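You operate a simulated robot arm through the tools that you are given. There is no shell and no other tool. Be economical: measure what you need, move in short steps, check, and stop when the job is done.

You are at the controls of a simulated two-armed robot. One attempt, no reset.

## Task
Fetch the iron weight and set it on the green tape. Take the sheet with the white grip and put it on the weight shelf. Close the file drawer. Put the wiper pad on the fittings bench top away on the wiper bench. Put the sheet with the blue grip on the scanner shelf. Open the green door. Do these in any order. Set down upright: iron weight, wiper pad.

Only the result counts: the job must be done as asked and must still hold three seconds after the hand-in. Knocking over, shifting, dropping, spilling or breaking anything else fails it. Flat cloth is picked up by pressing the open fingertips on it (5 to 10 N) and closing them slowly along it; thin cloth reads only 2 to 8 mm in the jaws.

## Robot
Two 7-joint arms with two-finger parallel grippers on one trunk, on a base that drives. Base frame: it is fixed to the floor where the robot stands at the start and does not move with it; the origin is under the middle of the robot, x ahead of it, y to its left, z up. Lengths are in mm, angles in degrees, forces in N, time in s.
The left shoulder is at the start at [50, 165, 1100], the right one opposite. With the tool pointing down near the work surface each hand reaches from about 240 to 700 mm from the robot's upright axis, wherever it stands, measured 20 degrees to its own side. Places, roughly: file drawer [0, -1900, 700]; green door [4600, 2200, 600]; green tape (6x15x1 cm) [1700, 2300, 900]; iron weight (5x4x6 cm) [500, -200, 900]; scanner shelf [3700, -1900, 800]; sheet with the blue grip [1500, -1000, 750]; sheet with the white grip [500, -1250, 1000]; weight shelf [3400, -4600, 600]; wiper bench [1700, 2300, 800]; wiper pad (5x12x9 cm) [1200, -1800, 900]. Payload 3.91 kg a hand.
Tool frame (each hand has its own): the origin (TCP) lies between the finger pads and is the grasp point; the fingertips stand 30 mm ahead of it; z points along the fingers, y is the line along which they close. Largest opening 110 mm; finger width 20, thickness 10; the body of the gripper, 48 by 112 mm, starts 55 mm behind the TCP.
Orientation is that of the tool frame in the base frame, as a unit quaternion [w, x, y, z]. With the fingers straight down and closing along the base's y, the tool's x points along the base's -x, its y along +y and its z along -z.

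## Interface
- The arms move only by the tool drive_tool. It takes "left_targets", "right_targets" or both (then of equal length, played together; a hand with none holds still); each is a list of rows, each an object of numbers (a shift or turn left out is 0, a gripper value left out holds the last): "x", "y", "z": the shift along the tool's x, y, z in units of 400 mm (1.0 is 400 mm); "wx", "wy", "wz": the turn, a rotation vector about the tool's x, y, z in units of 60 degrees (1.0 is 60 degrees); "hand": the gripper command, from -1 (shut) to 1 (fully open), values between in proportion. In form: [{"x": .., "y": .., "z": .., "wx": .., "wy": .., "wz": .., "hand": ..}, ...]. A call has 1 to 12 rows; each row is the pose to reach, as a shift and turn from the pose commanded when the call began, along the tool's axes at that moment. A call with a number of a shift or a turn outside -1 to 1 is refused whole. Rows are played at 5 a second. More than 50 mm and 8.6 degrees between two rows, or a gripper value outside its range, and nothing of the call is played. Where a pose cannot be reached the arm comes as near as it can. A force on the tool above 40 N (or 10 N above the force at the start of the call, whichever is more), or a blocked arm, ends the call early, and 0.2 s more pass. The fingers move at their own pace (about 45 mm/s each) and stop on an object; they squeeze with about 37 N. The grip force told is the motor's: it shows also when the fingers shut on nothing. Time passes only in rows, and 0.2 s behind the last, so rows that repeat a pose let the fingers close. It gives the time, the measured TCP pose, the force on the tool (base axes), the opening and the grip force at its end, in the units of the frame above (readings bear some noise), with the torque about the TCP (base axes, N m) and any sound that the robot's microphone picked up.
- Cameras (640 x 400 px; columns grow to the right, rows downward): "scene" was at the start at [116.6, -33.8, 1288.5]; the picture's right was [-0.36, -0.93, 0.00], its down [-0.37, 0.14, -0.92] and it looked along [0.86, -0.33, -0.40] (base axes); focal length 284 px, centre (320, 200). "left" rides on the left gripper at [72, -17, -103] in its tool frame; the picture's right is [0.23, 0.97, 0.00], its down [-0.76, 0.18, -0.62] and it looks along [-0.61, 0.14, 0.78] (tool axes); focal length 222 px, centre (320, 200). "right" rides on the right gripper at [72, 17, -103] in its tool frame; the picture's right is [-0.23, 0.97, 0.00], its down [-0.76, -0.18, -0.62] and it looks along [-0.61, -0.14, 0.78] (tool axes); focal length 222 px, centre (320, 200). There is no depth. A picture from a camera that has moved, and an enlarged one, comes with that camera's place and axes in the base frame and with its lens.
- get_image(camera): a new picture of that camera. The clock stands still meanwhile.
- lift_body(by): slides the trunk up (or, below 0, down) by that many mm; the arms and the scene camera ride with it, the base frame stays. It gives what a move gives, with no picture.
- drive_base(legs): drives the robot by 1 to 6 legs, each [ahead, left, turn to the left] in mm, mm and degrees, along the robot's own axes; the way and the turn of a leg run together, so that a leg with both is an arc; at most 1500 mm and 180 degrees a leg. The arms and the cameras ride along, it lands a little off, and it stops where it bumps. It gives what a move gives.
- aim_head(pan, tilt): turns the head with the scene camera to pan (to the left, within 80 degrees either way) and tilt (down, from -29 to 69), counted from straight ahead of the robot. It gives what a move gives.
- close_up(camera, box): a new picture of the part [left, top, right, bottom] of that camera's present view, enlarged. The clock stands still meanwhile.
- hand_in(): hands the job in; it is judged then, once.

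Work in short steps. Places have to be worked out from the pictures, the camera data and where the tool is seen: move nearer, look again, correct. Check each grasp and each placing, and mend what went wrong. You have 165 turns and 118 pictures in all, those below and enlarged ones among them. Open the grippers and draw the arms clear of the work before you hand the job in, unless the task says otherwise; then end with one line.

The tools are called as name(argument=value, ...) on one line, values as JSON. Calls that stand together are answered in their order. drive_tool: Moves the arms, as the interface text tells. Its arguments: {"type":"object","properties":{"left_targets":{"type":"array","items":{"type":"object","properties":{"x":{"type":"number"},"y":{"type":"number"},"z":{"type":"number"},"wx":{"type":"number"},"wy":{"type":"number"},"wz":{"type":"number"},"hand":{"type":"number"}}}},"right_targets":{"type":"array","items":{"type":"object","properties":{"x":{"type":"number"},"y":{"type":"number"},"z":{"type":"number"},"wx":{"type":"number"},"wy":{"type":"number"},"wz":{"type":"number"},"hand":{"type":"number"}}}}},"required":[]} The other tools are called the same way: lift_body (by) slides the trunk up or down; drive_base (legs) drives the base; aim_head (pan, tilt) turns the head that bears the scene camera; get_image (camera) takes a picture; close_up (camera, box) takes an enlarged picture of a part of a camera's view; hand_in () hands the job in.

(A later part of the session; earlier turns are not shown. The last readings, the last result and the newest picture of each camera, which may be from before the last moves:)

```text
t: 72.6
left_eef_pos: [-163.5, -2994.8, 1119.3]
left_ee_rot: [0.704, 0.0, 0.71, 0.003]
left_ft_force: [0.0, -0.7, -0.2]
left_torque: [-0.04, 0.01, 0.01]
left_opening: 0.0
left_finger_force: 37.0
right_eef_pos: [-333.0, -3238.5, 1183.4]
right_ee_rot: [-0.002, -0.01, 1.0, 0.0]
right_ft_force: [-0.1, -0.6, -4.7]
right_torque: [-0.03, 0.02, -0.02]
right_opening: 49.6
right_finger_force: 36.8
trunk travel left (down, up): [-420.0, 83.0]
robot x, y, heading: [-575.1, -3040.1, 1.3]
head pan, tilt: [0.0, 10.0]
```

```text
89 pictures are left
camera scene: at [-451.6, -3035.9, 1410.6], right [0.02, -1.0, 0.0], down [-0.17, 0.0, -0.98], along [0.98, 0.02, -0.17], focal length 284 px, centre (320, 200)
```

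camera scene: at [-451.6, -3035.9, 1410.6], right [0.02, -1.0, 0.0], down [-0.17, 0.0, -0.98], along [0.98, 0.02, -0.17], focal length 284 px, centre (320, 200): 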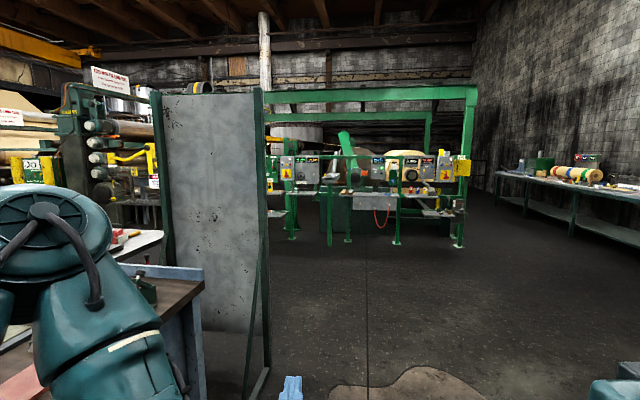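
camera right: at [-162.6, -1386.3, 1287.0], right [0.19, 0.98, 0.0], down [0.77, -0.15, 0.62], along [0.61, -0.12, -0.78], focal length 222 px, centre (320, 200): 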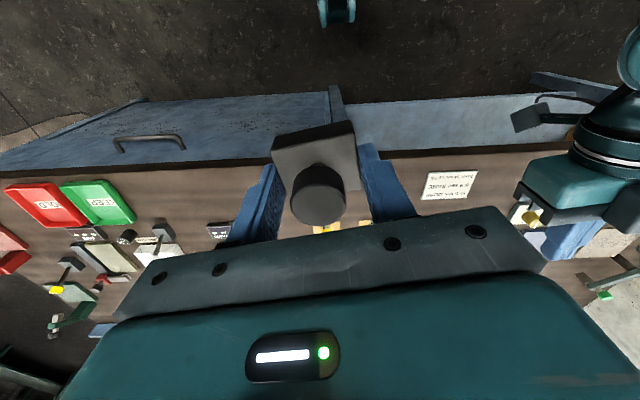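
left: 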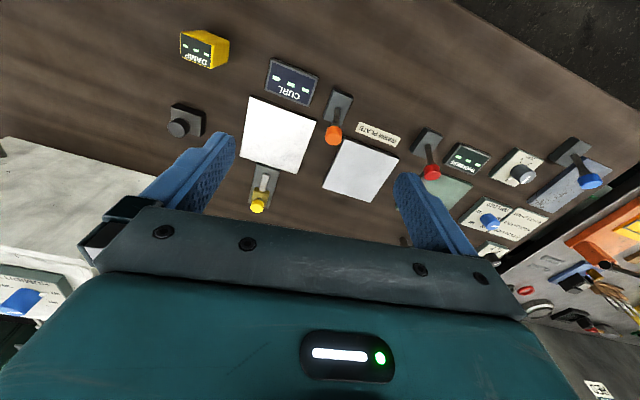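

Path along y≈-3040 is clear; the bench behind the partition is visible at left. Drive forward past the panel and look left.

drive_base(legs=[[1500, 0, -1], [800, 0, 0]])

aim_head(pan=80, tilt=15)

get_image(camera="scene")

aim_head(pan=0, tilt=12)

get_image(camera="scene")

```text
t: 83.9
left_eef_pos: [2118.4, -2970.4, 1118.1]
left_ee_rot: [0.704, 0.001, 0.71, 0.001]
left_ft_force: [0.2, -0.5, -0.4]
left_torque: [0.0, 0.03, 0.02]
left_opening: 0.0
left_finger_force: 37.4
right_eef_pos: [1948.9, -3212.6, 1183.5]
right_ee_rot: [-0.002, -0.007, 1.0, -0.001]
right_ft_force: [0.6, 0.0, -4.9]
right_torque: [-0.04, 0.0, 0.01]
right_opening: 49.7
right_finger_force: 37.1
trunk travel left (down, up): [-420.0, 83.0]
robot x, y, heading: [1708.9, -3010.5, 0.7]
head pan, tilt: [0.0, 10.0]
```

```text
t: 85.4
left_eef_pos: [2118.6, -2970.6, 1118.9]
left_ee_rot: [0.704, 0.001, 0.71, 0.001]
left_ft_force: [0.2, -0.1, 0.1]
left_torque: [0.02, -0.01, 0.02]
left_opening: 0.0
left_finger_force: 36.5
right_eef_pos: [1949.9, -3213.6, 1183.3]
right_ee_rot: [-0.002, -0.007, 1.0, -0.001]
right_ft_force: [1.4, -0.4, -4.9]
right_torque: [0.01, -0.03, 0.01]
right_opening: 49.7
right_finger_force: 37.3
trunk travel left (down, up): [-420.0, 83.0]
robot x, y, heading: [1707.2, -3013.3, 0.7]
head pan, tilt: [80.0, 15.0]
```

```text
88 pictures are left
camera scene: at [1752.2, -2918.4, 1402.5], right [0.99, -0.16, 0.0], down [-0.04, -0.26, -0.97], along [0.15, 0.95, -0.26], focal length 284 px, centre (320, 200)
```

scene: 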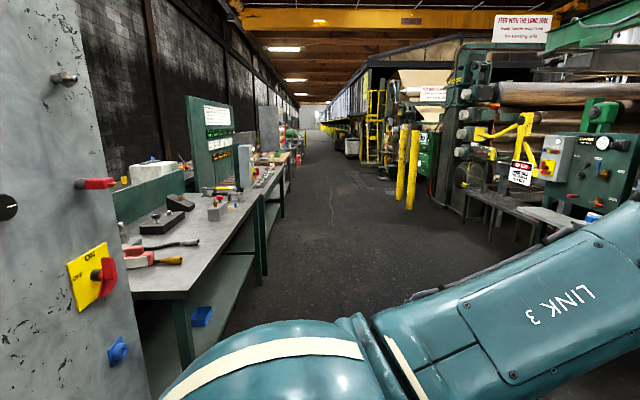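

```text
t: 86.9
left_eef_pos: [2118.7, -2969.7, 1119.4]
left_ee_rot: [0.704, 0.001, 0.71, 0.001]
left_ft_force: [-0.3, -0.8, -0.5]
left_torque: [-0.01, 0.01, -0.01]
left_opening: 0.0
left_finger_force: 37.2
right_eef_pos: [1949.4, -3212.2, 1183.9]
right_ee_rot: [-0.002, -0.008, 1.0, -0.002]
right_ft_force: [0.7, -0.4, -4.7]
right_torque: [-0.02, -0.02, 0.02]
right_opening: 49.7
right_finger_force: 36.6
trunk travel left (down, up): [-420.0, 83.0]
robot x, y, heading: [1707.4, -3008.6, 0.8]
head pan, tilt: [0.0, 12.0]
```

```text
87 pictures are left
camera scene: at [1830.5, -3009.2, 1407.4], right [0.02, -1.0, 0.0], down [-0.21, 0.0, -0.98], along [0.98, 0.01, -0.21], focal length 284 px, centre (320, 200)
```

scene: 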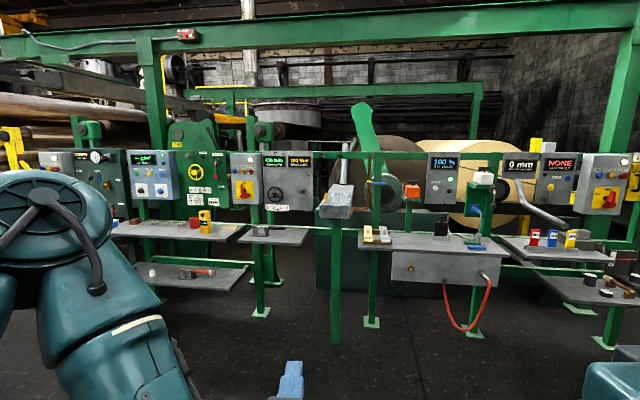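

A corridor leads along +y with the fittings bench on the left. Turn left and enter it.

drive_base(legs=[[350, 0, 0], [0, 0, 89], [900, 0, 0]])

aim_head(pan=50, tilt=20)

get_image(camera="scene")

aim_head(pan=0, tilt=12)

get_image(camera="scene")

```text
t: 97.4
left_eef_pos: [2007.0, -1695.6, 1119.3]
left_ee_rot: [-0.496, 0.503, -0.502, -0.5]
left_ft_force: [0.2, 0.7, 0.8]
left_torque: [-0.02, 0.02, 0.02]
left_opening: 0.0
left_finger_force: 36.8
right_eef_pos: [2249.9, -1864.4, 1183.3]
right_ee_rot: [0.0, 0.714, -0.7, 0.001]
right_ft_force: [-0.5, 0.4, -4.9]
right_torque: [-0.02, -0.01, 0.0]
right_opening: 49.8
right_finger_force: 36.8
trunk travel left (down, up): [-420.0, 83.0]
robot x, y, heading: [2051.9, -2108.7, 91.2]
head pan, tilt: [0.0, 12.0]
```

```text
t: 98.5
left_eef_pos: [2006.0, -1695.3, 1119.4]
left_ee_rot: [0.496, -0.502, 0.503, 0.499]
left_ft_force: [0.1, 0.7, -0.5]
left_torque: [0.0, -0.02, -0.01]
left_opening: 0.0
left_finger_force: 36.7
right_eef_pos: [2249.9, -1865.5, 1183.2]
right_ee_rot: [0.0, 0.715, -0.699, 0.003]
right_ft_force: [0.6, -0.3, -4.4]
right_torque: [0.06, -0.04, -0.02]
right_opening: 49.2
right_finger_force: 37.0
trunk travel left (down, up): [-420.0, 83.0]
robot x, y, heading: [2048.3, -2111.0, 91.2]
head pan, tilt: [50.0, 20.0]
```

```text
86 pictures are left
camera scene: at [1976.6, -2020.8, 1394.4], right [0.63, 0.78, 0.0], down [0.27, -0.21, -0.94], along [-0.73, 0.59, -0.34], focal length 284 px, centre (320, 200)
```

scene: 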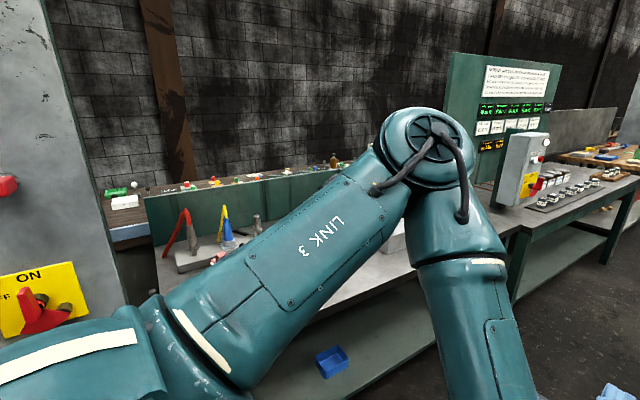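

```text
t: 99.7
left_eef_pos: [2006.8, -1696.5, 1118.5]
left_ee_rot: [-0.496, 0.503, -0.502, -0.5]
left_ft_force: [-0.3, 0.0, 0.7]
left_torque: [-0.02, -0.02, -0.05]
left_opening: 0.1
left_finger_force: 37.0
right_eef_pos: [2250.4, -1864.9, 1183.2]
right_ee_rot: [0.0, 0.714, -0.7, 0.002]
right_ft_force: [-0.2, -0.3, -5.5]
right_torque: [0.04, 0.0, -0.02]
right_opening: 49.4
right_finger_force: 37.0
trunk travel left (down, up): [-420.0, 83.0]
robot x, y, heading: [2050.1, -2108.6, 91.3]
head pan, tilt: [0.0, 12.0]
```

```text
85 pictures are left
camera scene: at [2047.1, -1986.0, 1407.4], right [1.0, 0.02, 0.0], down [0.0, -0.21, -0.98], along [-0.02, 0.98, -0.21], focal length 284 px, centre (320, 200)
```

scene: 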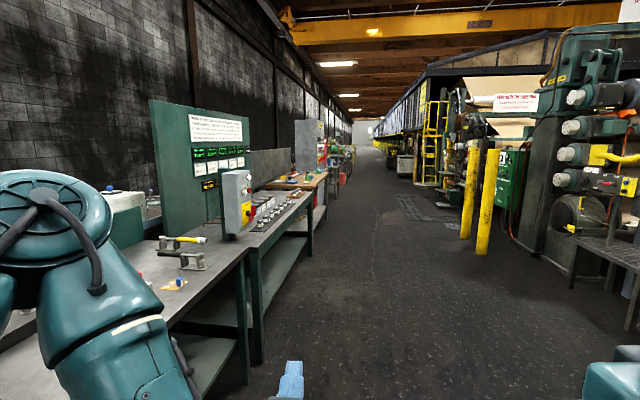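

Now face the fittings bench (heading 180) and tilt the left hand back to pointing down.

drive_base(legs=[[450, 0, 0], [0, 0, 89]])

drive_tool(left_targets=[{"wy": 0.14, "hand": 1}, {"wy": 0.28}, {"wy": 0.42}, {"wy": 0.56}, {"wy": 0.7}, {"wy": 0.84}, {"wy": 0.98}])

drive_tool(left_targets=[{"wy": 0.14}, {"wy": 0.28}, {"wy": 0.42}, {"wy": 0.52, "x": -0.05}, {"wy": 0.52, "x": -0.05}])

aim_head(pan=0, tilt=18)

get_image(camera="scene")

get_image(camera="left")

```text
t: 106.2
left_eef_pos: [1627.7, -1713.3, 1118.6]
left_ee_rot: [0.0, 0.71, -0.002, -0.704]
left_ft_force: [-0.7, 1.2, -0.8]
left_torque: [-0.04, -0.01, -0.03]
left_opening: 0.0
left_finger_force: 37.4
right_eef_pos: [1796.8, -1470.5, 1183.5]
right_ee_rot: [-0.001, 1.0, 0.007, 0.002]
right_ft_force: [0.4, 1.0, -3.7]
right_torque: [0.0, 0.02, 0.01]
right_opening: 49.7
right_finger_force: 36.9
trunk travel left (down, up): [-420.0, 83.0]
robot x, y, heading: [2037.2, -1675.8, -179.1]
head pan, tilt: [0.0, 12.0]
```

```text
t: 107.8
left_eef_pos: [1628.1, -1711.0, 1118.4]
left_ee_rot: [0.001, 0.965, -0.002, -0.264]
left_ft_force: [0.5, -0.6, 0.2]
left_torque: [0.01, -0.01, 0.02]
left_opening: 110.3
left_finger_force: 0.0
right_eef_pos: [1796.8, -1471.1, 1182.4]
right_ee_rot: [0.0, 1.0, 0.006, 0.002]
right_ft_force: [-0.3, 0.4, -4.4]
right_torque: [-0.01, 0.0, 0.02]
right_opening: 49.7
right_finger_force: 36.9
trunk travel left (down, up): [-420.0, 83.0]
robot x, y, heading: [2037.8, -1675.7, -179.1]
head pan, tilt: [0.0, 12.0]
```

```text
t: 109.0
left_eef_pos: [1610.6, -1711.0, 1128.0]
left_ee_rot: [0.002, 1.0, -0.002, 0.004]
left_ft_force: [-0.4, -0.2, -0.1]
left_torque: [-0.01, 0.01, -0.01]
left_opening: 109.9
left_finger_force: 0.1
right_eef_pos: [1797.9, -1470.2, 1183.2]
right_ee_rot: [-0.001, 1.0, 0.007, 0.002]
right_ft_force: [-0.1, -1.0, -5.2]
right_torque: [-0.02, 0.01, 0.01]
right_opening: 49.5
right_finger_force: 36.6
trunk travel left (down, up): [-420.0, 83.0]
robot x, y, heading: [2040.2, -1675.2, -179.3]
head pan, tilt: [0.0, 12.0]
```

```text
t: 109.6
left_eef_pos: [1609.6, -1713.2, 1128.8]
left_ee_rot: [0.001, 1.0, -0.002, 0.004]
left_ft_force: [-1.0, -0.2, 0.5]
left_torque: [0.0, -0.02, 0.01]
left_opening: 109.8
left_finger_force: 0.0
right_eef_pos: [1797.8, -1471.0, 1181.6]
right_ee_rot: [-0.001, 1.0, 0.007, 0.001]
right_ft_force: [0.4, 0.7, -5.6]
right_torque: [-0.01, 0.04, -0.01]
right_opening: 49.8
right_finger_force: 37.0
trunk travel left (down, up): [-420.0, 83.0]
robot x, y, heading: [2039.9, -1675.2, -179.0]
head pan, tilt: [0.0, 18.0]
```

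```text
84 pictures are left
camera scene: at [1917.1, -1676.0, 1397.6], right [-0.01, 1.0, 0.0], down [0.31, 0.0, -0.95], along [-0.95, -0.01, -0.31], focal length 284 px, centre (320, 200)
```

scene: 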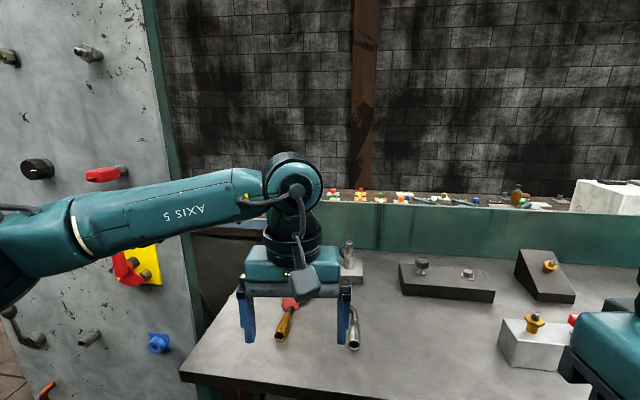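

```text
83 pictures are left
camera left: at [1682.6, -1695.1, 1232.8], right [0.23, -0.97, 0.0], down [-0.77, -0.17, 0.62], along [-0.6, -0.14, -0.79], focal length 222 px, centre (320, 200)
```

left: 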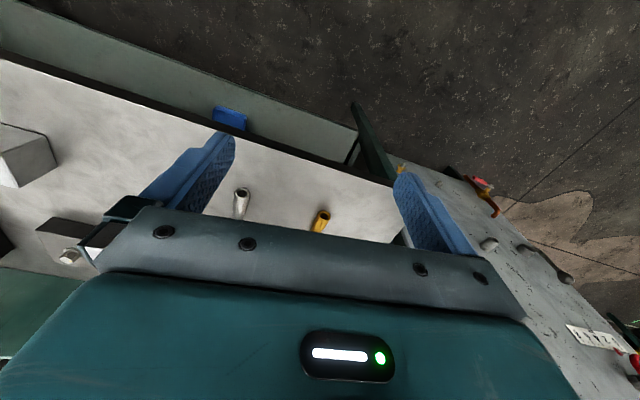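

My left hand hides the pad area; I'll shift it left and look again.

drive_tool(left_targets=[{"y": 0.1, "z": -0.05}, {"y": 0.22, "z": -0.1}, {"y": 0.34, "z": -0.1}, {"y": 0.46, "z": -0.1}, {"y": 0.58, "z": -0.1}])

get_image(camera="scene")

```text
refused: row 2 steps farther than a row can; nothing moved
```

```text
82 pictures are left
camera scene: at [1917.1, -1676.0, 1397.6], right [-0.01, 1.0, 0.0], down [0.31, 0.0, -0.95], along [-0.95, -0.01, -0.31], focal length 284 px, centre (320, 200)
```

scene: 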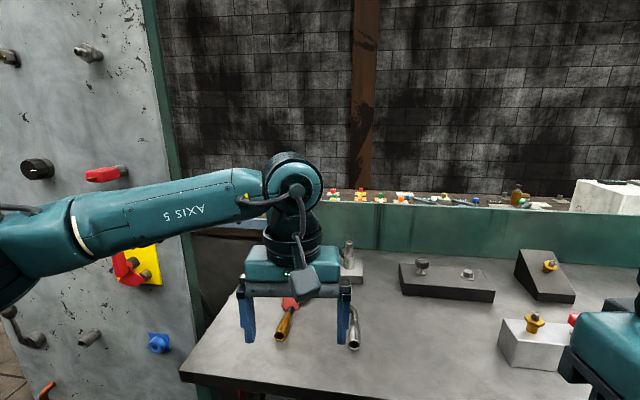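

Fix the step sizes and repeat.

drive_tool(left_targets=[{"y": 0.1, "z": -0.05}, {"y": 0.2, "z": -0.1}, {"y": 0.32, "z": -0.1}, {"y": 0.44, "z": -0.1}, {"y": 0.56, "z": -0.1}, {"y": 0.66, "z": -0.1}])

get_image(camera="scene")

```text
t: 111.0
left_eef_pos: [1609.5, -1978.4, 1171.4]
left_ee_rot: [0.001, 1.0, -0.002, 0.003]
left_ft_force: [0.6, 0.3, 0.4]
left_torque: [0.01, -0.01, 0.02]
left_opening: 110.1
left_finger_force: 0.0
right_eef_pos: [1797.9, -1470.9, 1184.0]
right_ee_rot: [-0.002, 1.0, 0.007, 0.002]
right_ft_force: [1.0, 0.2, -4.2]
right_torque: [-0.01, -0.01, -0.02]
right_opening: 49.7
right_finger_force: 36.8
trunk travel left (down, up): [-420.0, 83.0]
robot x, y, heading: [2038.7, -1672.1, -178.8]
head pan, tilt: [0.0, 18.0]
```

```text
81 pictures are left
camera scene: at [1917.5, -1676.5, 1397.7], right [-0.01, 1.0, 0.0], down [0.31, 0.0, -0.95], along [-0.95, -0.01, -0.31], focal length 284 px, centre (320, 200)
```

scene: 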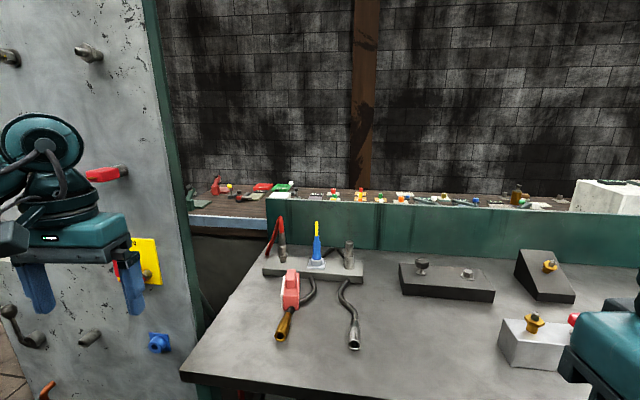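

Zoom in on the fittings bench items to identify the wiper pad.

close_up(camera="scene", box=[220, 200, 420, 370])

close_up(camera="scene", box=[390, 230, 640, 390])

```text
2.35 times, centred on (320, 285) of scene
camera zoom: at [1917.5, -1676.5, 1397.7], right [-0.01, 1.0, 0.0], down [0.31, 0.0, -0.95], along [-0.95, -0.01, -0.31], focal length 669 px, centre (320, 0)
```

zoom: 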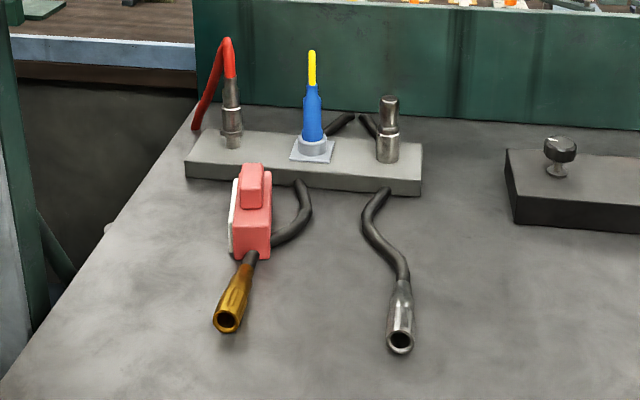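

```text
2.50 times, centred on (515, 310) of scene
camera zoom: at [1917.5, -1676.5, 1397.7], right [-0.01, 1.0, 0.0], down [0.31, 0.0, -0.95], along [-0.95, -0.01, -0.31], focal length 711 px, centre (-168, -75)
```

zoom: 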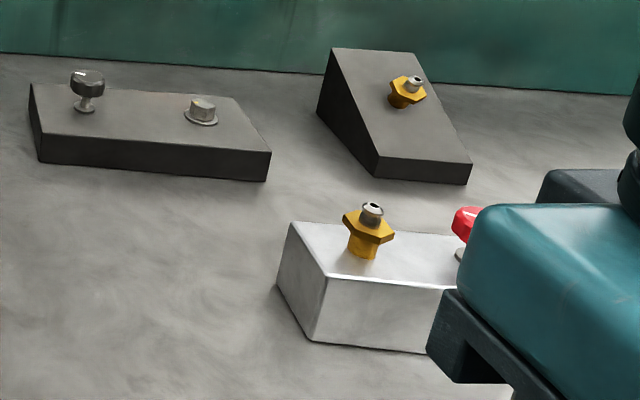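

The pink block with a white face at ≈(1215, -1768) is the wiper pad (long axis along x), beside a hose. Drive closer and bring the left hand over it.

drive_base(legs=[[270, -60, -1.0]])

drive_tool(left_targets=[{"y": -0.11}, {"y": -0.22}, {"y": -0.33}, {"y": -0.4, "x": -0.05, "z": 0.05}, {"y": -0.4, "x": -0.13, "z": 0.12}, {"y": -0.4, "x": -0.2, "z": 0.2}])

get_image(camera="left")

```text
t: 113.0
left_eef_pos: [1337.2, -1908.0, 1169.5]
left_ee_rot: [0.002, 1.0, -0.013, 0.004]
left_ft_force: [-0.5, -0.2, 0.5]
left_torque: [0.0, -0.01, 0.01]
left_opening: 110.2
left_finger_force: 0.1
right_eef_pos: [1537.7, -1405.4, 1182.1]
right_ee_rot: [-0.002, 1.0, -0.005, 0.003]
right_ft_force: [-0.1, 0.1, -5.6]
right_torque: [-0.03, 0.04, 0.0]
right_opening: 49.6
right_finger_force: 37.4
trunk travel left (down, up): [-420.0, 83.0]
robot x, y, heading: [1774.9, -1614.3, 179.4]
head pan, tilt: [0.0, 18.0]
```

```text
t: 114.4
left_eef_pos: [1263.9, -1745.3, 1091.2]
left_ee_rot: [0.002, 1.0, -0.014, 0.004]
left_ft_force: [0.3, 0.3, -0.9]
left_torque: [0.0, 0.0, -0.01]
left_opening: 109.9
left_finger_force: 0.0
right_eef_pos: [1537.0, -1405.6, 1183.5]
right_ee_rot: [-0.001, 1.0, -0.006, 0.003]
right_ft_force: [-0.2, 0.4, -5.4]
right_torque: [-0.01, -0.01, 0.0]
right_opening: 49.9
right_finger_force: 37.0
trunk travel left (down, up): [-420.0, 83.0]
robot x, y, heading: [1770.8, -1616.0, 179.1]
head pan, tilt: [0.0, 18.0]
```

```text
78 pictures are left
camera left: at [1336.6, -1730.8, 1194.2], right [0.2, -0.98, 0.01], down [-0.77, -0.16, 0.62], along [-0.6, -0.13, -0.79], focal length 222 px, centre (320, 200)
```

left: 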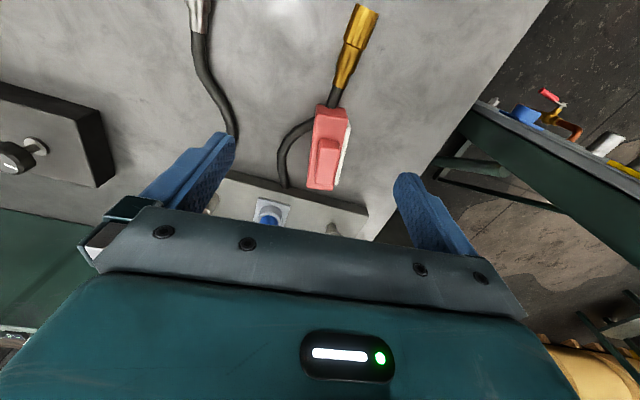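

Pad centre ≈(1209, -1765), long axis 6° off x. Align, pre-close to ~75 mm (hose beside it) and descend in part, then check.

drive_tool(left_targets=[{"x": -0.07, "y": 0.026, "wz": -0.064, "hand": 0.36}, {"x": -0.136, "y": 0.051, "z": 0.05, "wz": -0.127}, {"x": -0.136, "y": 0.051, "z": 0.14, "wz": -0.127}, {"x": -0.136, "y": 0.051, "z": 0.22, "wz": -0.127}, {"x": -0.136, "y": 0.051, "z": 0.27, "wz": -0.127}])

get_image(camera="left")

```text
t: 115.6
left_eef_pos: [1208.6, -1767.6, 980.2]
left_ee_rot: [0.001, 0.999, 0.054, 0.003]
left_ft_force: [-0.4, 0.4, -0.5]
left_torque: [-0.03, 0.0, 0.0]
left_opening: 75.0
left_finger_force: 0.1
right_eef_pos: [1538.6, -1407.1, 1184.0]
right_ee_rot: [-0.001, 1.0, -0.005, 0.003]
right_ft_force: [-0.1, -0.1, -4.4]
right_torque: [0.01, 0.01, -0.01]
right_opening: 49.7
right_finger_force: 36.9
trunk travel left (down, up): [-420.0, 83.0]
robot x, y, heading: [1773.7, -1612.8, 179.6]
head pan, tilt: [0.0, 18.0]
```

```text
77 pictures are left
camera left: at [1277.6, -1742.4, 1084.6], right [0.33, -0.94, 0.01], down [-0.74, -0.26, 0.62], along [-0.58, -0.21, -0.79], focal length 222 px, centre (320, 200)
```

left: 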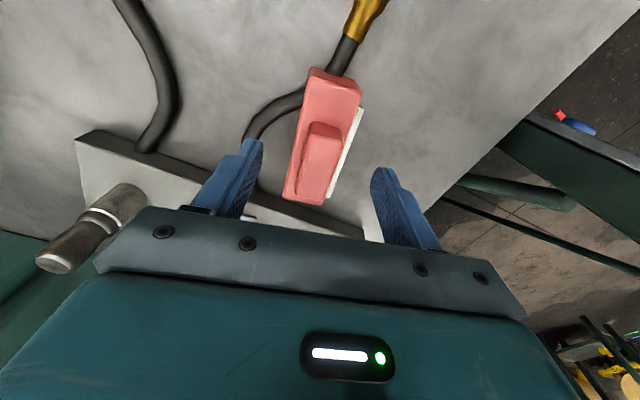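

Aligned. Descend to z≈912 and close.

drive_tool(left_targets=[{"z": 0.08}, {"z": 0.14}, {"z": 0.17}, {"z": 0.17, "hand": -1}, {"z": 0.17, "hand": -1}, {"z": 0.17, "hand": -1}, {"z": 0.17, "hand": -1}])

drive_tool(left_targets=[{"z": -0.05}, {"z": -0.12}, {"z": -0.24}])

get_image(camera="left")

```text
t: 117.2
left_eef_pos: [1206.8, -1766.4, 914.4]
left_ee_rot: [0.002, 0.999, 0.054, 0.003]
left_ft_force: [0.3, -1.0, -0.2]
left_torque: [-0.06, 0.08, 0.03]
left_opening: 49.2
left_finger_force: 36.5
right_eef_pos: [1538.4, -1406.4, 1183.1]
right_ee_rot: [-0.001, 1.0, -0.006, 0.002]
right_ft_force: [-0.2, -0.4, -4.8]
right_torque: [0.0, 0.03, 0.0]
right_opening: 49.4
right_finger_force: 36.8
trunk travel left (down, up): [-420.0, 83.0]
robot x, y, heading: [1774.0, -1613.9, 179.5]
head pan, tilt: [0.0, 18.0]
```

```text
t: 118.0
left_eef_pos: [1209.0, -1766.6, 1008.9]
left_ee_rot: [0.002, 0.999, 0.054, 0.003]
left_ft_force: [0.1, 0.0, -2.6]
left_torque: [-0.01, -0.04, 0.02]
left_opening: 49.5
left_finger_force: 37.1
right_eef_pos: [1538.5, -1405.9, 1182.9]
right_ee_rot: [-0.001, 1.0, -0.006, 0.002]
right_ft_force: [0.3, -0.5, -4.3]
right_torque: [0.03, 0.02, -0.01]
right_opening: 49.7
right_finger_force: 36.9
trunk travel left (down, up): [-420.0, 83.0]
robot x, y, heading: [1775.9, -1612.8, 179.3]
head pan, tilt: [0.0, 18.0]
```

```text
76 pictures are left
camera left: at [1278.6, -1743.1, 1112.7], right [0.33, -0.94, 0.01], down [-0.74, -0.26, 0.62], along [-0.58, -0.21, -0.79], focal length 222 px, centre (320, 200)
```

left: 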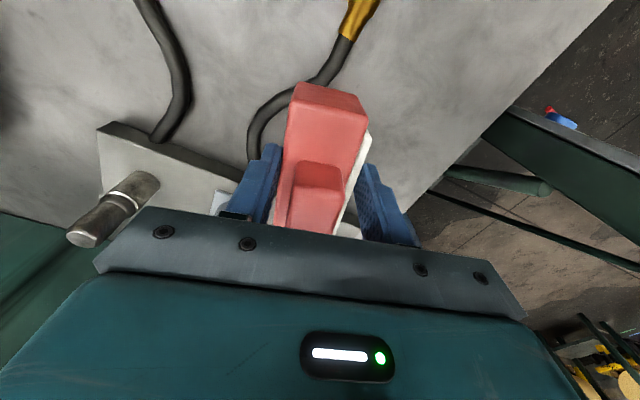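

Pad held. Lift and retract it, back into the corridor, and head toward the wiper bench.

drive_tool(left_targets=[{"z": -0.12}, {"z": -0.24}, {"z": -0.3, "x": 0.1}, {"z": -0.3, "x": 0.22}, {"z": -0.3, "x": 0.34}])

drive_base(legs=[[-700, 0, 0], [0, 0, -90], [1500, 0, 0]])

aim_head(pan=10, tilt=10)

get_image(camera="scene")

```text
t: 119.2
left_eef_pos: [1343.9, -1748.5, 1131.3]
left_ee_rot: [0.002, 0.999, 0.054, 0.004]
left_ft_force: [-0.4, -1.0, -1.9]
left_torque: [-0.01, -0.02, 0.01]
left_opening: 49.5
left_finger_force: 37.1
right_eef_pos: [1538.0, -1404.5, 1182.4]
right_ee_rot: [-0.001, 1.0, -0.006, 0.001]
right_ft_force: [0.1, 0.3, -5.6]
right_torque: [-0.01, 0.03, 0.02]
right_opening: 49.7
right_finger_force: 36.7
trunk travel left (down, up): [-420.0, 83.0]
robot x, y, heading: [1776.4, -1613.5, 179.3]
head pan, tilt: [0.0, 18.0]
```

```text
t: 133.9
left_eef_pos: [2290.3, 322.9, 1132.5]
left_ee_rot: [0.004, 0.758, -0.652, 0.001]
left_ft_force: [-0.5, -0.2, -2.4]
left_torque: [-0.04, -0.01, 0.01]
left_opening: 49.7
left_finger_force: 36.9
right_eef_pos: [2641.9, 143.2, 1182.4]
right_ee_rot: [0.002, 0.719, -0.695, 0.003]
right_ft_force: [0.8, 0.2, -4.7]
right_torque: [0.04, -0.01, 0.0]
right_opening: 49.4
right_finger_force: 36.6
trunk travel left (down, up): [-420.0, 83.0]
robot x, y, heading: [2442.3, -103.0, 91.8]
head pan, tilt: [0.0, 18.0]
```

```text
t: 134.7
left_eef_pos: [2290.8, 322.1, 1131.0]
left_ee_rot: [0.004, 0.758, -0.652, 0.002]
left_ft_force: [0.2, -0.4, -2.5]
left_torque: [-0.03, 0.0, 0.0]
left_opening: 49.4
left_finger_force: 36.7
right_eef_pos: [2641.9, 142.5, 1182.0]
right_ee_rot: [0.002, 0.719, -0.695, 0.003]
right_ft_force: [0.0, 0.8, -4.8]
right_torque: [0.02, -0.01, -0.01]
right_opening: 49.7
right_finger_force: 37.3
trunk travel left (down, up): [-420.0, 83.0]
robot x, y, heading: [2442.5, -103.2, 91.8]
head pan, tilt: [10.0, 10.0]
```

```text
75 pictures are left
camera scene: at [2423.8, 17.1, 1410.6], right [0.98, 0.21, 0.0], down [0.04, -0.17, -0.98], along [-0.2, 0.96, -0.17], focal length 284 px, centre (320, 200)
```

scene: 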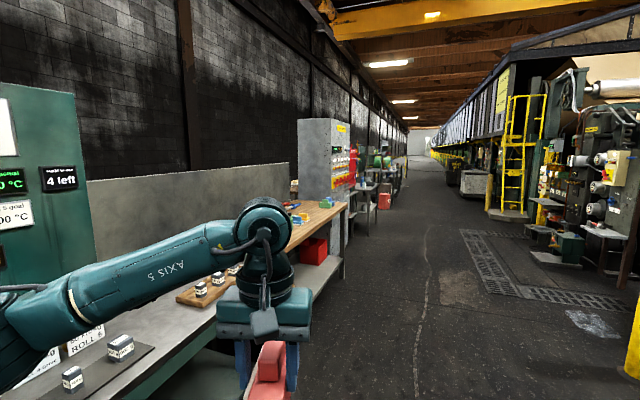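

The wooden bench at y 1500–2800 is the wiper bench. Drive to it and face it.

drive_base(legs=[[1300, 0, -1.8], [1050, 0, 0], [0, 0, 86]])

aim_head(pan=0, tilt=25)

get_image(camera="scene")

```text
t: 149.9
left_eef_pos: [1967.4, 2186.4, 1131.1]
left_ee_rot: [0.002, 1.0, 0.005, 0.004]
left_ft_force: [0.1, 0.1, -2.7]
left_torque: [-0.01, -0.04, 0.06]
left_opening: 49.4
left_finger_force: 36.6
right_eef_pos: [2193.1, 2509.6, 1183.4]
right_ee_rot: [-0.002, 0.999, -0.054, 0.002]
right_ft_force: [0.6, 0.1, -4.7]
right_torque: [0.0, 0.01, 0.01]
right_opening: 49.7
right_finger_force: 37.1
trunk travel left (down, up): [-420.0, 83.0]
robot x, y, heading: [2408.4, 2280.4, 173.9]
head pan, tilt: [10.0, 10.0]
```

```text
t: 150.7
left_eef_pos: [1966.7, 2186.4, 1131.6]
left_ee_rot: [0.001, 1.0, 0.005, 0.003]
left_ft_force: [0.1, -0.3, -2.8]
left_torque: [0.01, -0.05, 0.0]
left_opening: 49.2
left_finger_force: 37.0
right_eef_pos: [2194.3, 2509.5, 1182.4]
right_ee_rot: [0.001, 0.999, -0.053, 0.003]
right_ft_force: [-0.8, 0.1, -5.5]
right_torque: [-0.01, 0.0, -0.01]
right_opening: 49.8
right_finger_force: 37.2
trunk travel left (down, up): [-420.0, 83.0]
robot x, y, heading: [2407.9, 2283.0, 173.9]
head pan, tilt: [0.0, 25.0]
```

```text
74 pictures are left
camera scene: at [2289.2, 2291.1, 1386.3], right [0.11, 0.99, 0.0], down [0.42, -0.04, -0.91], along [-0.9, 0.1, -0.42], focal length 284 px, centre (320, 200)
```

scene: 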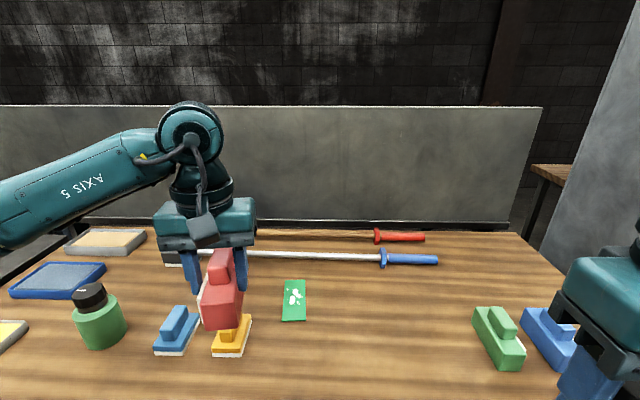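

Wiper bench found, with the green tape at (293, 300). Zoom to compare how pads stand and see the tape and free space.

close_up(camera="scene", box=[120, 220, 400, 395])

close_up(camera="scene", box=[360, 215, 620, 385])

```text
2.29 times, centred on (260, 308) of scene
camera zoom: at [2289.2, 2291.1, 1386.3], right [0.11, 0.99, 0.0], down [0.42, -0.04, -0.91], along [-0.9, 0.1, -0.42], focal length 650 px, centre (457, -46)
```

zoom: 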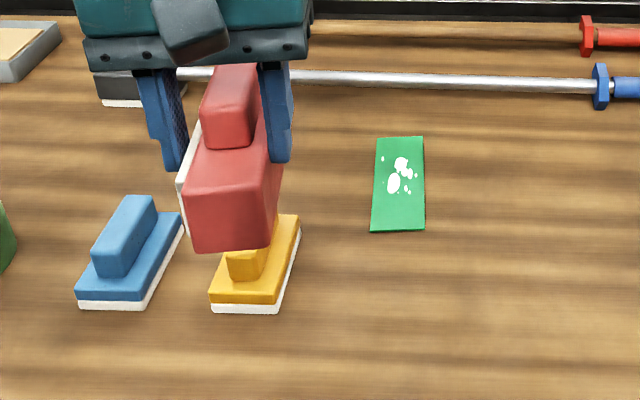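

```text
2.35 times, centred on (490, 300) of scene
camera zoom: at [2289.2, 2291.1, 1386.3], right [0.11, 0.99, 0.0], down [0.42, -0.04, -0.91], along [-0.9, 0.1, -0.42], focal length 669 px, centre (-80, -35)
```

zoom: 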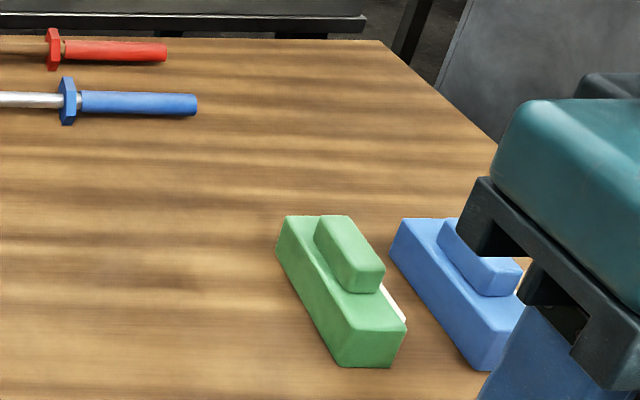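

The pink pad should stand grip-up as held. Tape centre ≈(1750, 2290). Move the base closer so the right hand reaches the tape.

drive_base(legs=[[165, 150, 0]])

get_image(camera="scene")

```text
t: 152.5
left_eef_pos: [1813.1, 2053.1, 1132.0]
left_ee_rot: [0.003, 1.0, 0.007, 0.005]
left_ft_force: [-1.0, 0.0, -2.9]
left_torque: [0.03, -0.07, -0.02]
left_opening: 49.6
left_finger_force: 37.0
right_eef_pos: [2038.5, 2376.1, 1181.8]
right_ee_rot: [-0.002, 0.999, -0.052, 0.004]
right_ft_force: [-0.4, -0.2, -5.3]
right_torque: [0.01, -0.03, 0.0]
right_opening: 49.4
right_finger_force: 37.3
trunk travel left (down, up): [-420.0, 83.0]
robot x, y, heading: [2255.5, 2149.6, 174.0]
head pan, tilt: [0.0, 25.0]
stopped in leg 1: the robot was blocked; the commanded pose is now the measured one
```

```text
71 pictures are left
camera scene: at [2133.8, 2158.1, 1386.2], right [0.1, 0.99, 0.0], down [0.42, -0.04, -0.91], along [-0.9, 0.09, -0.42], focal length 284 px, centre (320, 200)
```

scene: 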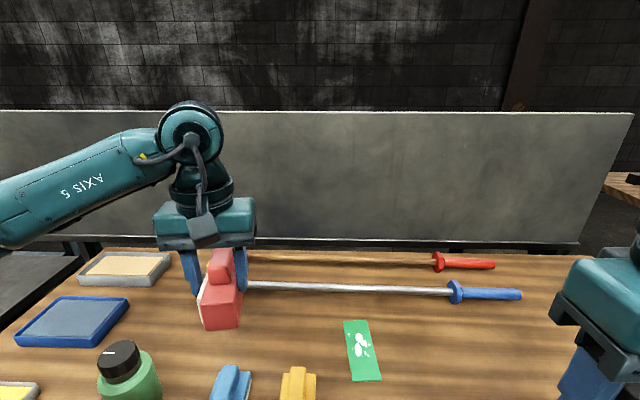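

Tape centre refined to ≈(1728, 2285), z≈845. Bring the right hand over it at z≈1000 and check with its camera.

drive_tool(right_targets=[{"x": -0.1, "y": 0.04, "z": 0.03}, {"x": -0.2, "y": 0.08, "z": 0.06}, {"x": -0.3, "y": 0.12, "z": 0.09}, {"x": -0.4, "y": 0.16, "z": 0.12}, {"x": -0.5, "y": 0.2, "z": 0.16}, {"x": -0.59, "y": 0.24, "z": 0.22}, {"x": -0.67, "y": 0.28, "z": 0.3}, {"x": -0.748, "y": 0.307, "z": 0.38}])

get_image(camera="right")

get_image(camera="scene")

```text
t: 154.3
left_eef_pos: [1812.1, 2053.0, 1131.7]
left_ee_rot: [0.002, 1.0, 0.006, 0.003]
left_ft_force: [-0.7, -0.5, -1.6]
left_torque: [-0.01, -0.01, 0.04]
left_opening: 49.5
left_finger_force: 36.6
right_eef_pos: [1791.2, 2348.9, 1048.5]
right_ee_rot: [-0.001, 0.999, -0.051, 0.003]
right_ft_force: [0.7, 0.1, -5.1]
right_torque: [0.0, 0.02, 0.0]
right_opening: 49.6
right_finger_force: 37.0
right hand out of reach, approached as far as the arm can: row 6, 7, 8
trunk travel left (down, up): [-420.0, 83.0]
robot x, y, heading: [2258.0, 2145.7, 174.1]
head pan, tilt: [0.0, 25.0]
```

```text
70 pictures are left
camera right: at [1862.5, 2324.8, 1153.6], right [-0.33, -0.95, 0.0], down [-0.74, 0.25, 0.62], along [-0.59, 0.2, -0.78], focal length 222 px, centre (320, 200)
```

right: 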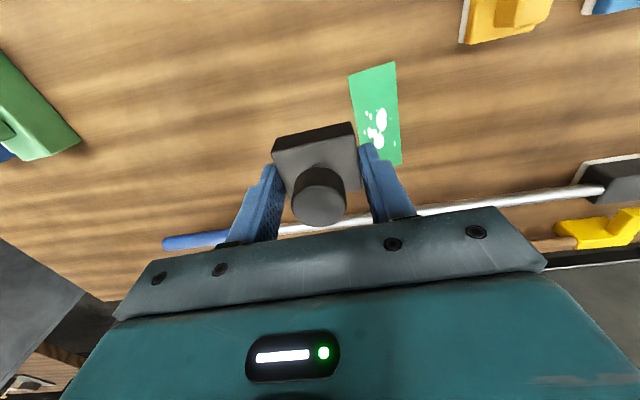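

```text
69 pictures are left
camera scene: at [2134.4, 2158.5, 1386.3], right [0.1, 0.99, 0.0], down [0.42, -0.04, -0.91], along [-0.9, 0.09, -0.42], focal length 284 px, centre (320, 200)
```

scene: 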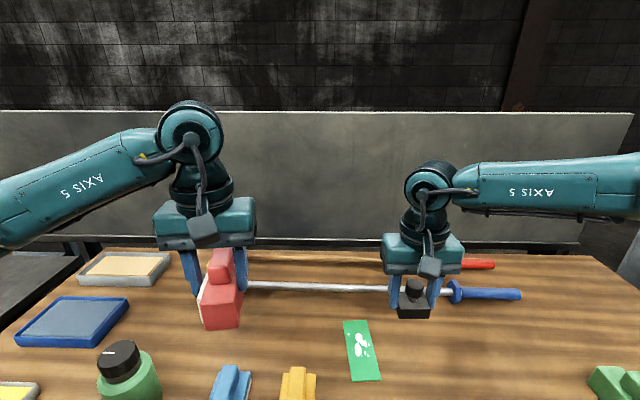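

Out of reach for the arm at that height; try continuing toward (1755, 2285) while descending to z≈960.

drive_tool(right_targets=[{"x": -0.02, "y": 0.06, "z": 0.06}, {"x": -0.04, "y": 0.12, "z": 0.13}, {"x": -0.073, "y": 0.168, "z": 0.2}, {"x": -0.073, "y": 0.168, "z": 0.22}])

```text
t: 155.3
left_eef_pos: [1813.4, 2052.3, 1132.4]
left_ee_rot: [0.002, 1.0, 0.006, 0.004]
left_ft_force: [-0.8, -0.4, -2.2]
left_torque: [-0.01, -0.05, -0.04]
left_opening: 49.2
left_finger_force: 37.1
right_eef_pos: [1811.7, 2348.5, 1001.7]
right_ee_rot: [-0.001, 0.999, -0.052, 0.003]
right_ft_force: [-1.0, 0.1, -4.6]
right_torque: [0.0, 0.01, 0.04]
right_opening: 49.6
right_finger_force: 36.4
right hand out of reach, approached as far as the arm can: row 1, 2, 3, 4
trunk travel left (down, up): [-420.0, 83.0]
robot x, y, heading: [2254.1, 2147.7, 174.1]
head pan, tilt: [0.0, 25.0]
```

The arm is limited inward; the target must lie further to the robot's right. Sidestep left ~155 mm and retry.

drive_base(legs=[[-8, 155, 0]])

```text
t: 156.7
left_eef_pos: [1805.1, 1899.6, 1132.0]
left_ee_rot: [0.002, 1.0, 0.006, 0.003]
left_ft_force: [-0.8, -0.1, -1.9]
left_torque: [-0.01, -0.04, -0.03]
left_opening: 49.3
left_finger_force: 37.0
right_eef_pos: [1803.3, 2196.4, 1002.1]
right_ee_rot: [-0.002, 0.999, -0.052, 0.003]
right_ft_force: [0.2, 0.0, -5.0]
right_torque: [0.02, -0.01, 0.01]
right_opening: 49.7
right_finger_force: 36.9
trunk travel left (down, up): [-420.0, 83.0]
robot x, y, heading: [2243.7, 1994.3, 174.1]
head pan, tilt: [0.0, 25.0]
```

Now move over the tape centre.

drive_tool(right_targets=[{"x": -0.04, "y": -0.1}, {"x": -0.1, "y": -0.17}, {"x": -0.155, "y": -0.208, "z": 0.05}, {"x": -0.155, "y": -0.208, "z": 0.1}])

get_image(camera="right")

get_image(camera="scene")

```text
t: 157.7
left_eef_pos: [1805.4, 1901.4, 1132.7]
left_ee_rot: [0.001, 1.0, 0.006, 0.003]
left_ft_force: [-0.4, 0.0, -2.9]
left_torque: [0.03, -0.03, 0.02]
left_opening: 49.3
left_finger_force: 37.1
right_eef_pos: [1754.2, 2286.7, 962.9]
right_ee_rot: [0.0, 0.999, -0.051, 0.002]
right_ft_force: [0.4, -0.2, -4.6]
right_torque: [0.0, 0.02, -0.03]
right_opening: 49.9
right_finger_force: 36.8
right hand out of reach, approached as far as the arm can: row 4
trunk travel left (down, up): [-420.0, 83.0]
robot x, y, heading: [2246.0, 1993.7, 174.2]
head pan, tilt: [0.0, 25.0]
```

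```text
68 pictures are left
camera right: at [1824.9, 2263.3, 1066.2], right [-0.33, -0.95, 0.0], down [-0.74, 0.25, 0.62], along [-0.59, 0.2, -0.78], focal length 222 px, centre (320, 200)
```

right: 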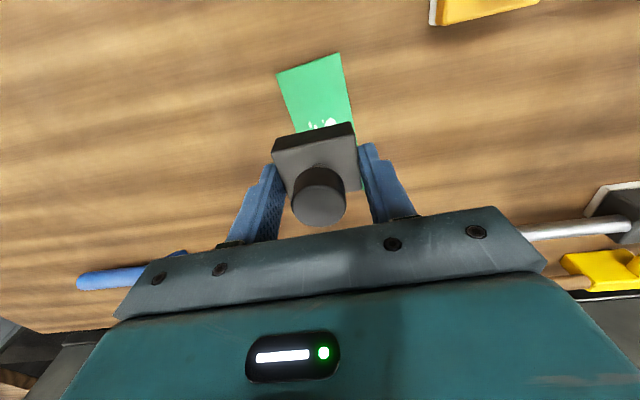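

```text
67 pictures are left
camera scene: at [2126.6, 2006.0, 1386.3], right [0.1, 0.99, 0.0], down [0.42, -0.04, -0.91], along [-0.9, 0.09, -0.42], focal length 284 px, centre (320, 200)
```

scene: 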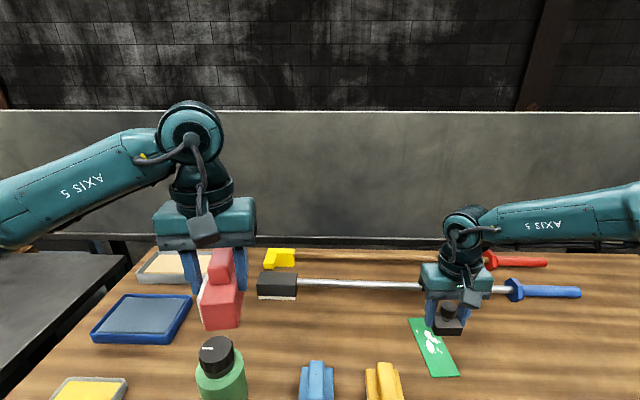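

Weight is over the tape (tape centreline y≈2285 here). Lower toward contact.

drive_tool(right_targets=[{"z": 0.06}, {"z": 0.12}, {"z": 0.16}, {"z": 0.175}])

get_image(camera="right")

```text
t: 158.7
left_eef_pos: [1804.1, 1901.4, 1132.5]
left_ee_rot: [0.003, 1.0, 0.006, 0.004]
left_ft_force: [0.4, 0.6, -2.2]
left_torque: [-0.02, -0.04, -0.04]
left_opening: 49.2
left_finger_force: 36.4
right_eef_pos: [1777.2, 2299.9, 921.5]
right_ee_rot: [-0.001, 0.999, -0.051, 0.003]
right_ft_force: [0.0, 0.1, -4.7]
right_torque: [0.05, 0.02, 0.0]
right_opening: 49.5
right_finger_force: 36.9
right hand out of reach, approached as far as the arm can: row 1, 2, 3, 4
trunk travel left (down, up): [-420.0, 83.0]
robot x, y, heading: [2245.6, 1992.8, 174.2]
head pan, tilt: [0.0, 25.0]
```

```text
66 pictures are left
camera right: at [1847.6, 2275.3, 1025.5], right [-0.33, -0.95, 0.0], down [-0.74, 0.25, 0.62], along [-0.59, 0.2, -0.78], focal length 222 px, centre (320, 200)
```

right: 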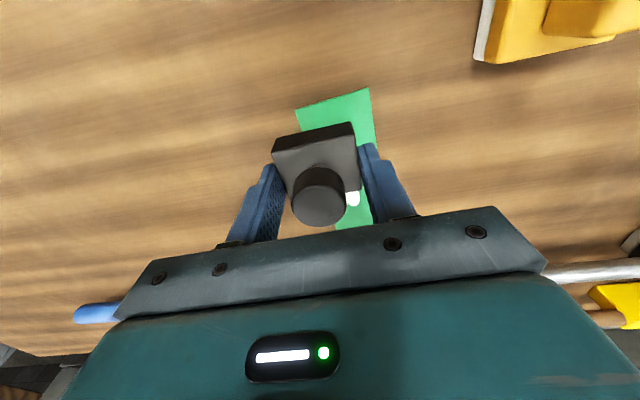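

Reach shrinks as the hand goes lower, so the trunk is too high. Raise both hands relative to the trunk, then lower the trunk 130 mm.

drive_tool(left_targets=[{"z": -0.08}, {"z": -0.16}, {"z": -0.24}, {"z": -0.32}], right_targets=[{"z": -0.08}, {"z": -0.16}, {"z": -0.24}, {"z": -0.32}])

lift_body(by=-130)

```text
t: 159.7
left_eef_pos: [1803.3, 1901.7, 1259.0]
left_ee_rot: [0.002, 1.0, 0.006, 0.003]
left_ft_force: [0.6, -0.3, -2.6]
left_torque: [0.01, -0.03, 0.01]
left_opening: 49.3
left_finger_force: 36.9
right_eef_pos: [1775.1, 2300.4, 1050.4]
right_ee_rot: [-0.002, 0.999, -0.05, 0.002]
right_ft_force: [0.4, 0.5, -4.5]
right_torque: [-0.03, 0.05, 0.01]
right_opening: 49.8
right_finger_force: 37.2
trunk travel left (down, up): [-420.0, 83.0]
robot x, y, heading: [2245.4, 1993.8, 174.0]
head pan, tilt: [0.0, 25.0]
```

```text
t: 161.3
left_eef_pos: [1804.6, 1901.9, 1127.9]
left_ee_rot: [0.002, 1.0, 0.005, 0.003]
left_ft_force: [0.5, 0.6, -2.1]
left_torque: [0.0, -0.05, 0.01]
left_opening: 49.3
left_finger_force: 37.1
right_eef_pos: [1774.2, 2299.9, 920.1]
right_ee_rot: [-0.001, 0.999, -0.051, 0.003]
right_ft_force: [-1.2, 0.2, -5.3]
right_torque: [0.02, 0.01, 0.01]
right_opening: 49.3
right_finger_force: 37.0
trunk travel left (down, up): [-290.0, 213.0]
robot x, y, heading: [2248.8, 1997.0, 174.1]
head pan, tilt: [0.0, 25.0]
```

Now shift back over the tape centre and check.

drive_tool(right_targets=[{"x": -0.04, "y": 0.02}, {"x": -0.081, "y": 0.044}, {"x": -0.081, "y": 0.044}])

get_image(camera="right")

```text
t: 162.1
left_eef_pos: [1803.4, 1902.5, 1127.3]
left_ee_rot: [0.002, 1.0, 0.006, 0.003]
left_ft_force: [0.5, 0.2, -2.3]
left_torque: [0.0, -0.03, -0.04]
left_opening: 49.7
left_finger_force: 36.7
right_eef_pos: [1740.9, 2284.3, 920.5]
right_ee_rot: [-0.001, 0.999, -0.053, 0.004]
right_ft_force: [-0.1, -0.5, -5.4]
right_torque: [-0.03, -0.02, 0.02]
right_opening: 49.4
right_finger_force: 37.0
trunk travel left (down, up): [-290.0, 213.0]
robot x, y, heading: [2247.9, 1994.5, 174.0]
head pan, tilt: [0.0, 25.0]
```

```text
65 pictures are left
camera right: at [1812.0, 2261.2, 1024.0], right [-0.33, -0.95, 0.0], down [-0.74, 0.25, 0.62], along [-0.58, 0.2, -0.79], focal length 222 px, centre (320, 200)
```

right: 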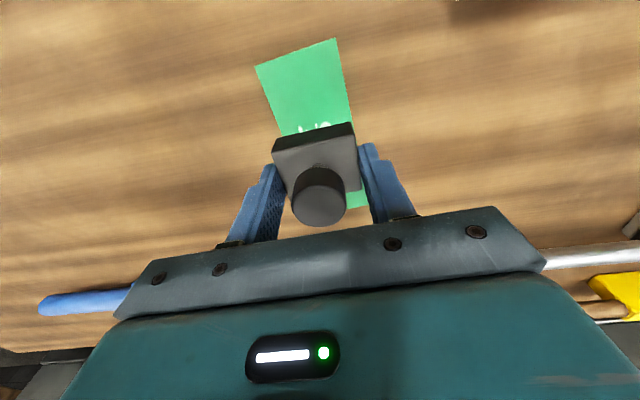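

Centred. Lower in small steps until contact.

drive_tool(right_targets=[{"z": 0.03}, {"z": 0.05}, {"z": 0.065}, {"z": 0.075}, {"z": 0.085}])

```text
t: 163.3
left_eef_pos: [1805.0, 1902.1, 1130.1]
left_ee_rot: [0.001, 1.0, 0.005, 0.003]
left_ft_force: [0.4, 0.0, -1.8]
left_torque: [-0.03, -0.02, 0.01]
left_opening: 49.4
left_finger_force: 37.0
right_eef_pos: [1738.7, 2285.4, 887.6]
right_ee_rot: [-0.001, 0.999, -0.051, -0.001]
right_ft_force: [3.1, 2.3, 12.3]
right_torque: [0.01, -0.12, 0.04]
right_opening: 49.5
right_finger_force: 37.1
trunk travel left (down, up): [-290.0, 213.0]
robot x, y, heading: [2247.3, 1996.8, 173.8]
head pan, tilt: [0.0, 25.0]
```

Contact (12 N). Release and lift, then check.

drive_tool(right_targets=[{"z": -0.003, "hand": 0.1}, {"z": -0.003, "hand": 0.5}, {"z": -0.003, "hand": 0.6}, {"z": -0.003, "hand": 0.6}, {"z": -0.1, "hand": 0.6}, {"z": -0.2, "hand": 0.6}, {"z": -0.3, "hand": 0.6}])

get_image(camera="right")

```text
t: 164.9
left_eef_pos: [1804.1, 1902.6, 1128.6]
left_ee_rot: [0.003, 1.0, 0.006, 0.003]
left_ft_force: [-0.1, -0.4, -1.7]
left_torque: [0.03, -0.07, -0.01]
left_opening: 49.5
left_finger_force: 36.7
right_eef_pos: [1738.5, 2283.7, 1003.7]
right_ee_rot: [-0.002, 0.999, -0.05, 0.003]
right_ft_force: [-0.5, -0.4, 0.1]
right_torque: [-0.01, 0.01, 0.02]
right_opening: 88.2
right_finger_force: 0.1
trunk travel left (down, up): [-290.0, 213.0]
robot x, y, heading: [2249.2, 1991.3, 174.0]
head pan, tilt: [0.0, 25.0]
```

```text
64 pictures are left
camera right: at [1810.6, 2260.3, 1107.9], right [-0.33, -0.95, 0.0], down [-0.74, 0.25, 0.62], along [-0.58, 0.2, -0.79], focal length 222 px, centre (320, 200)
```

right: 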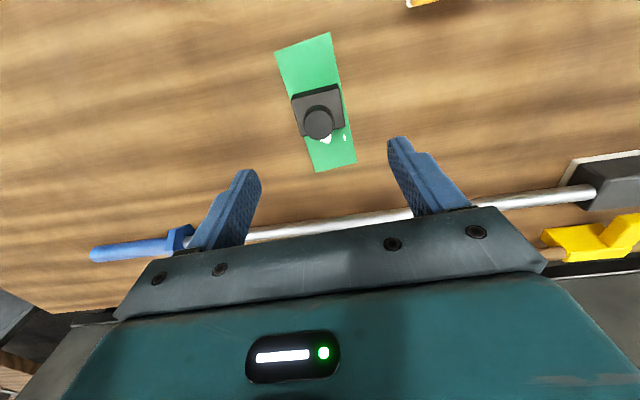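

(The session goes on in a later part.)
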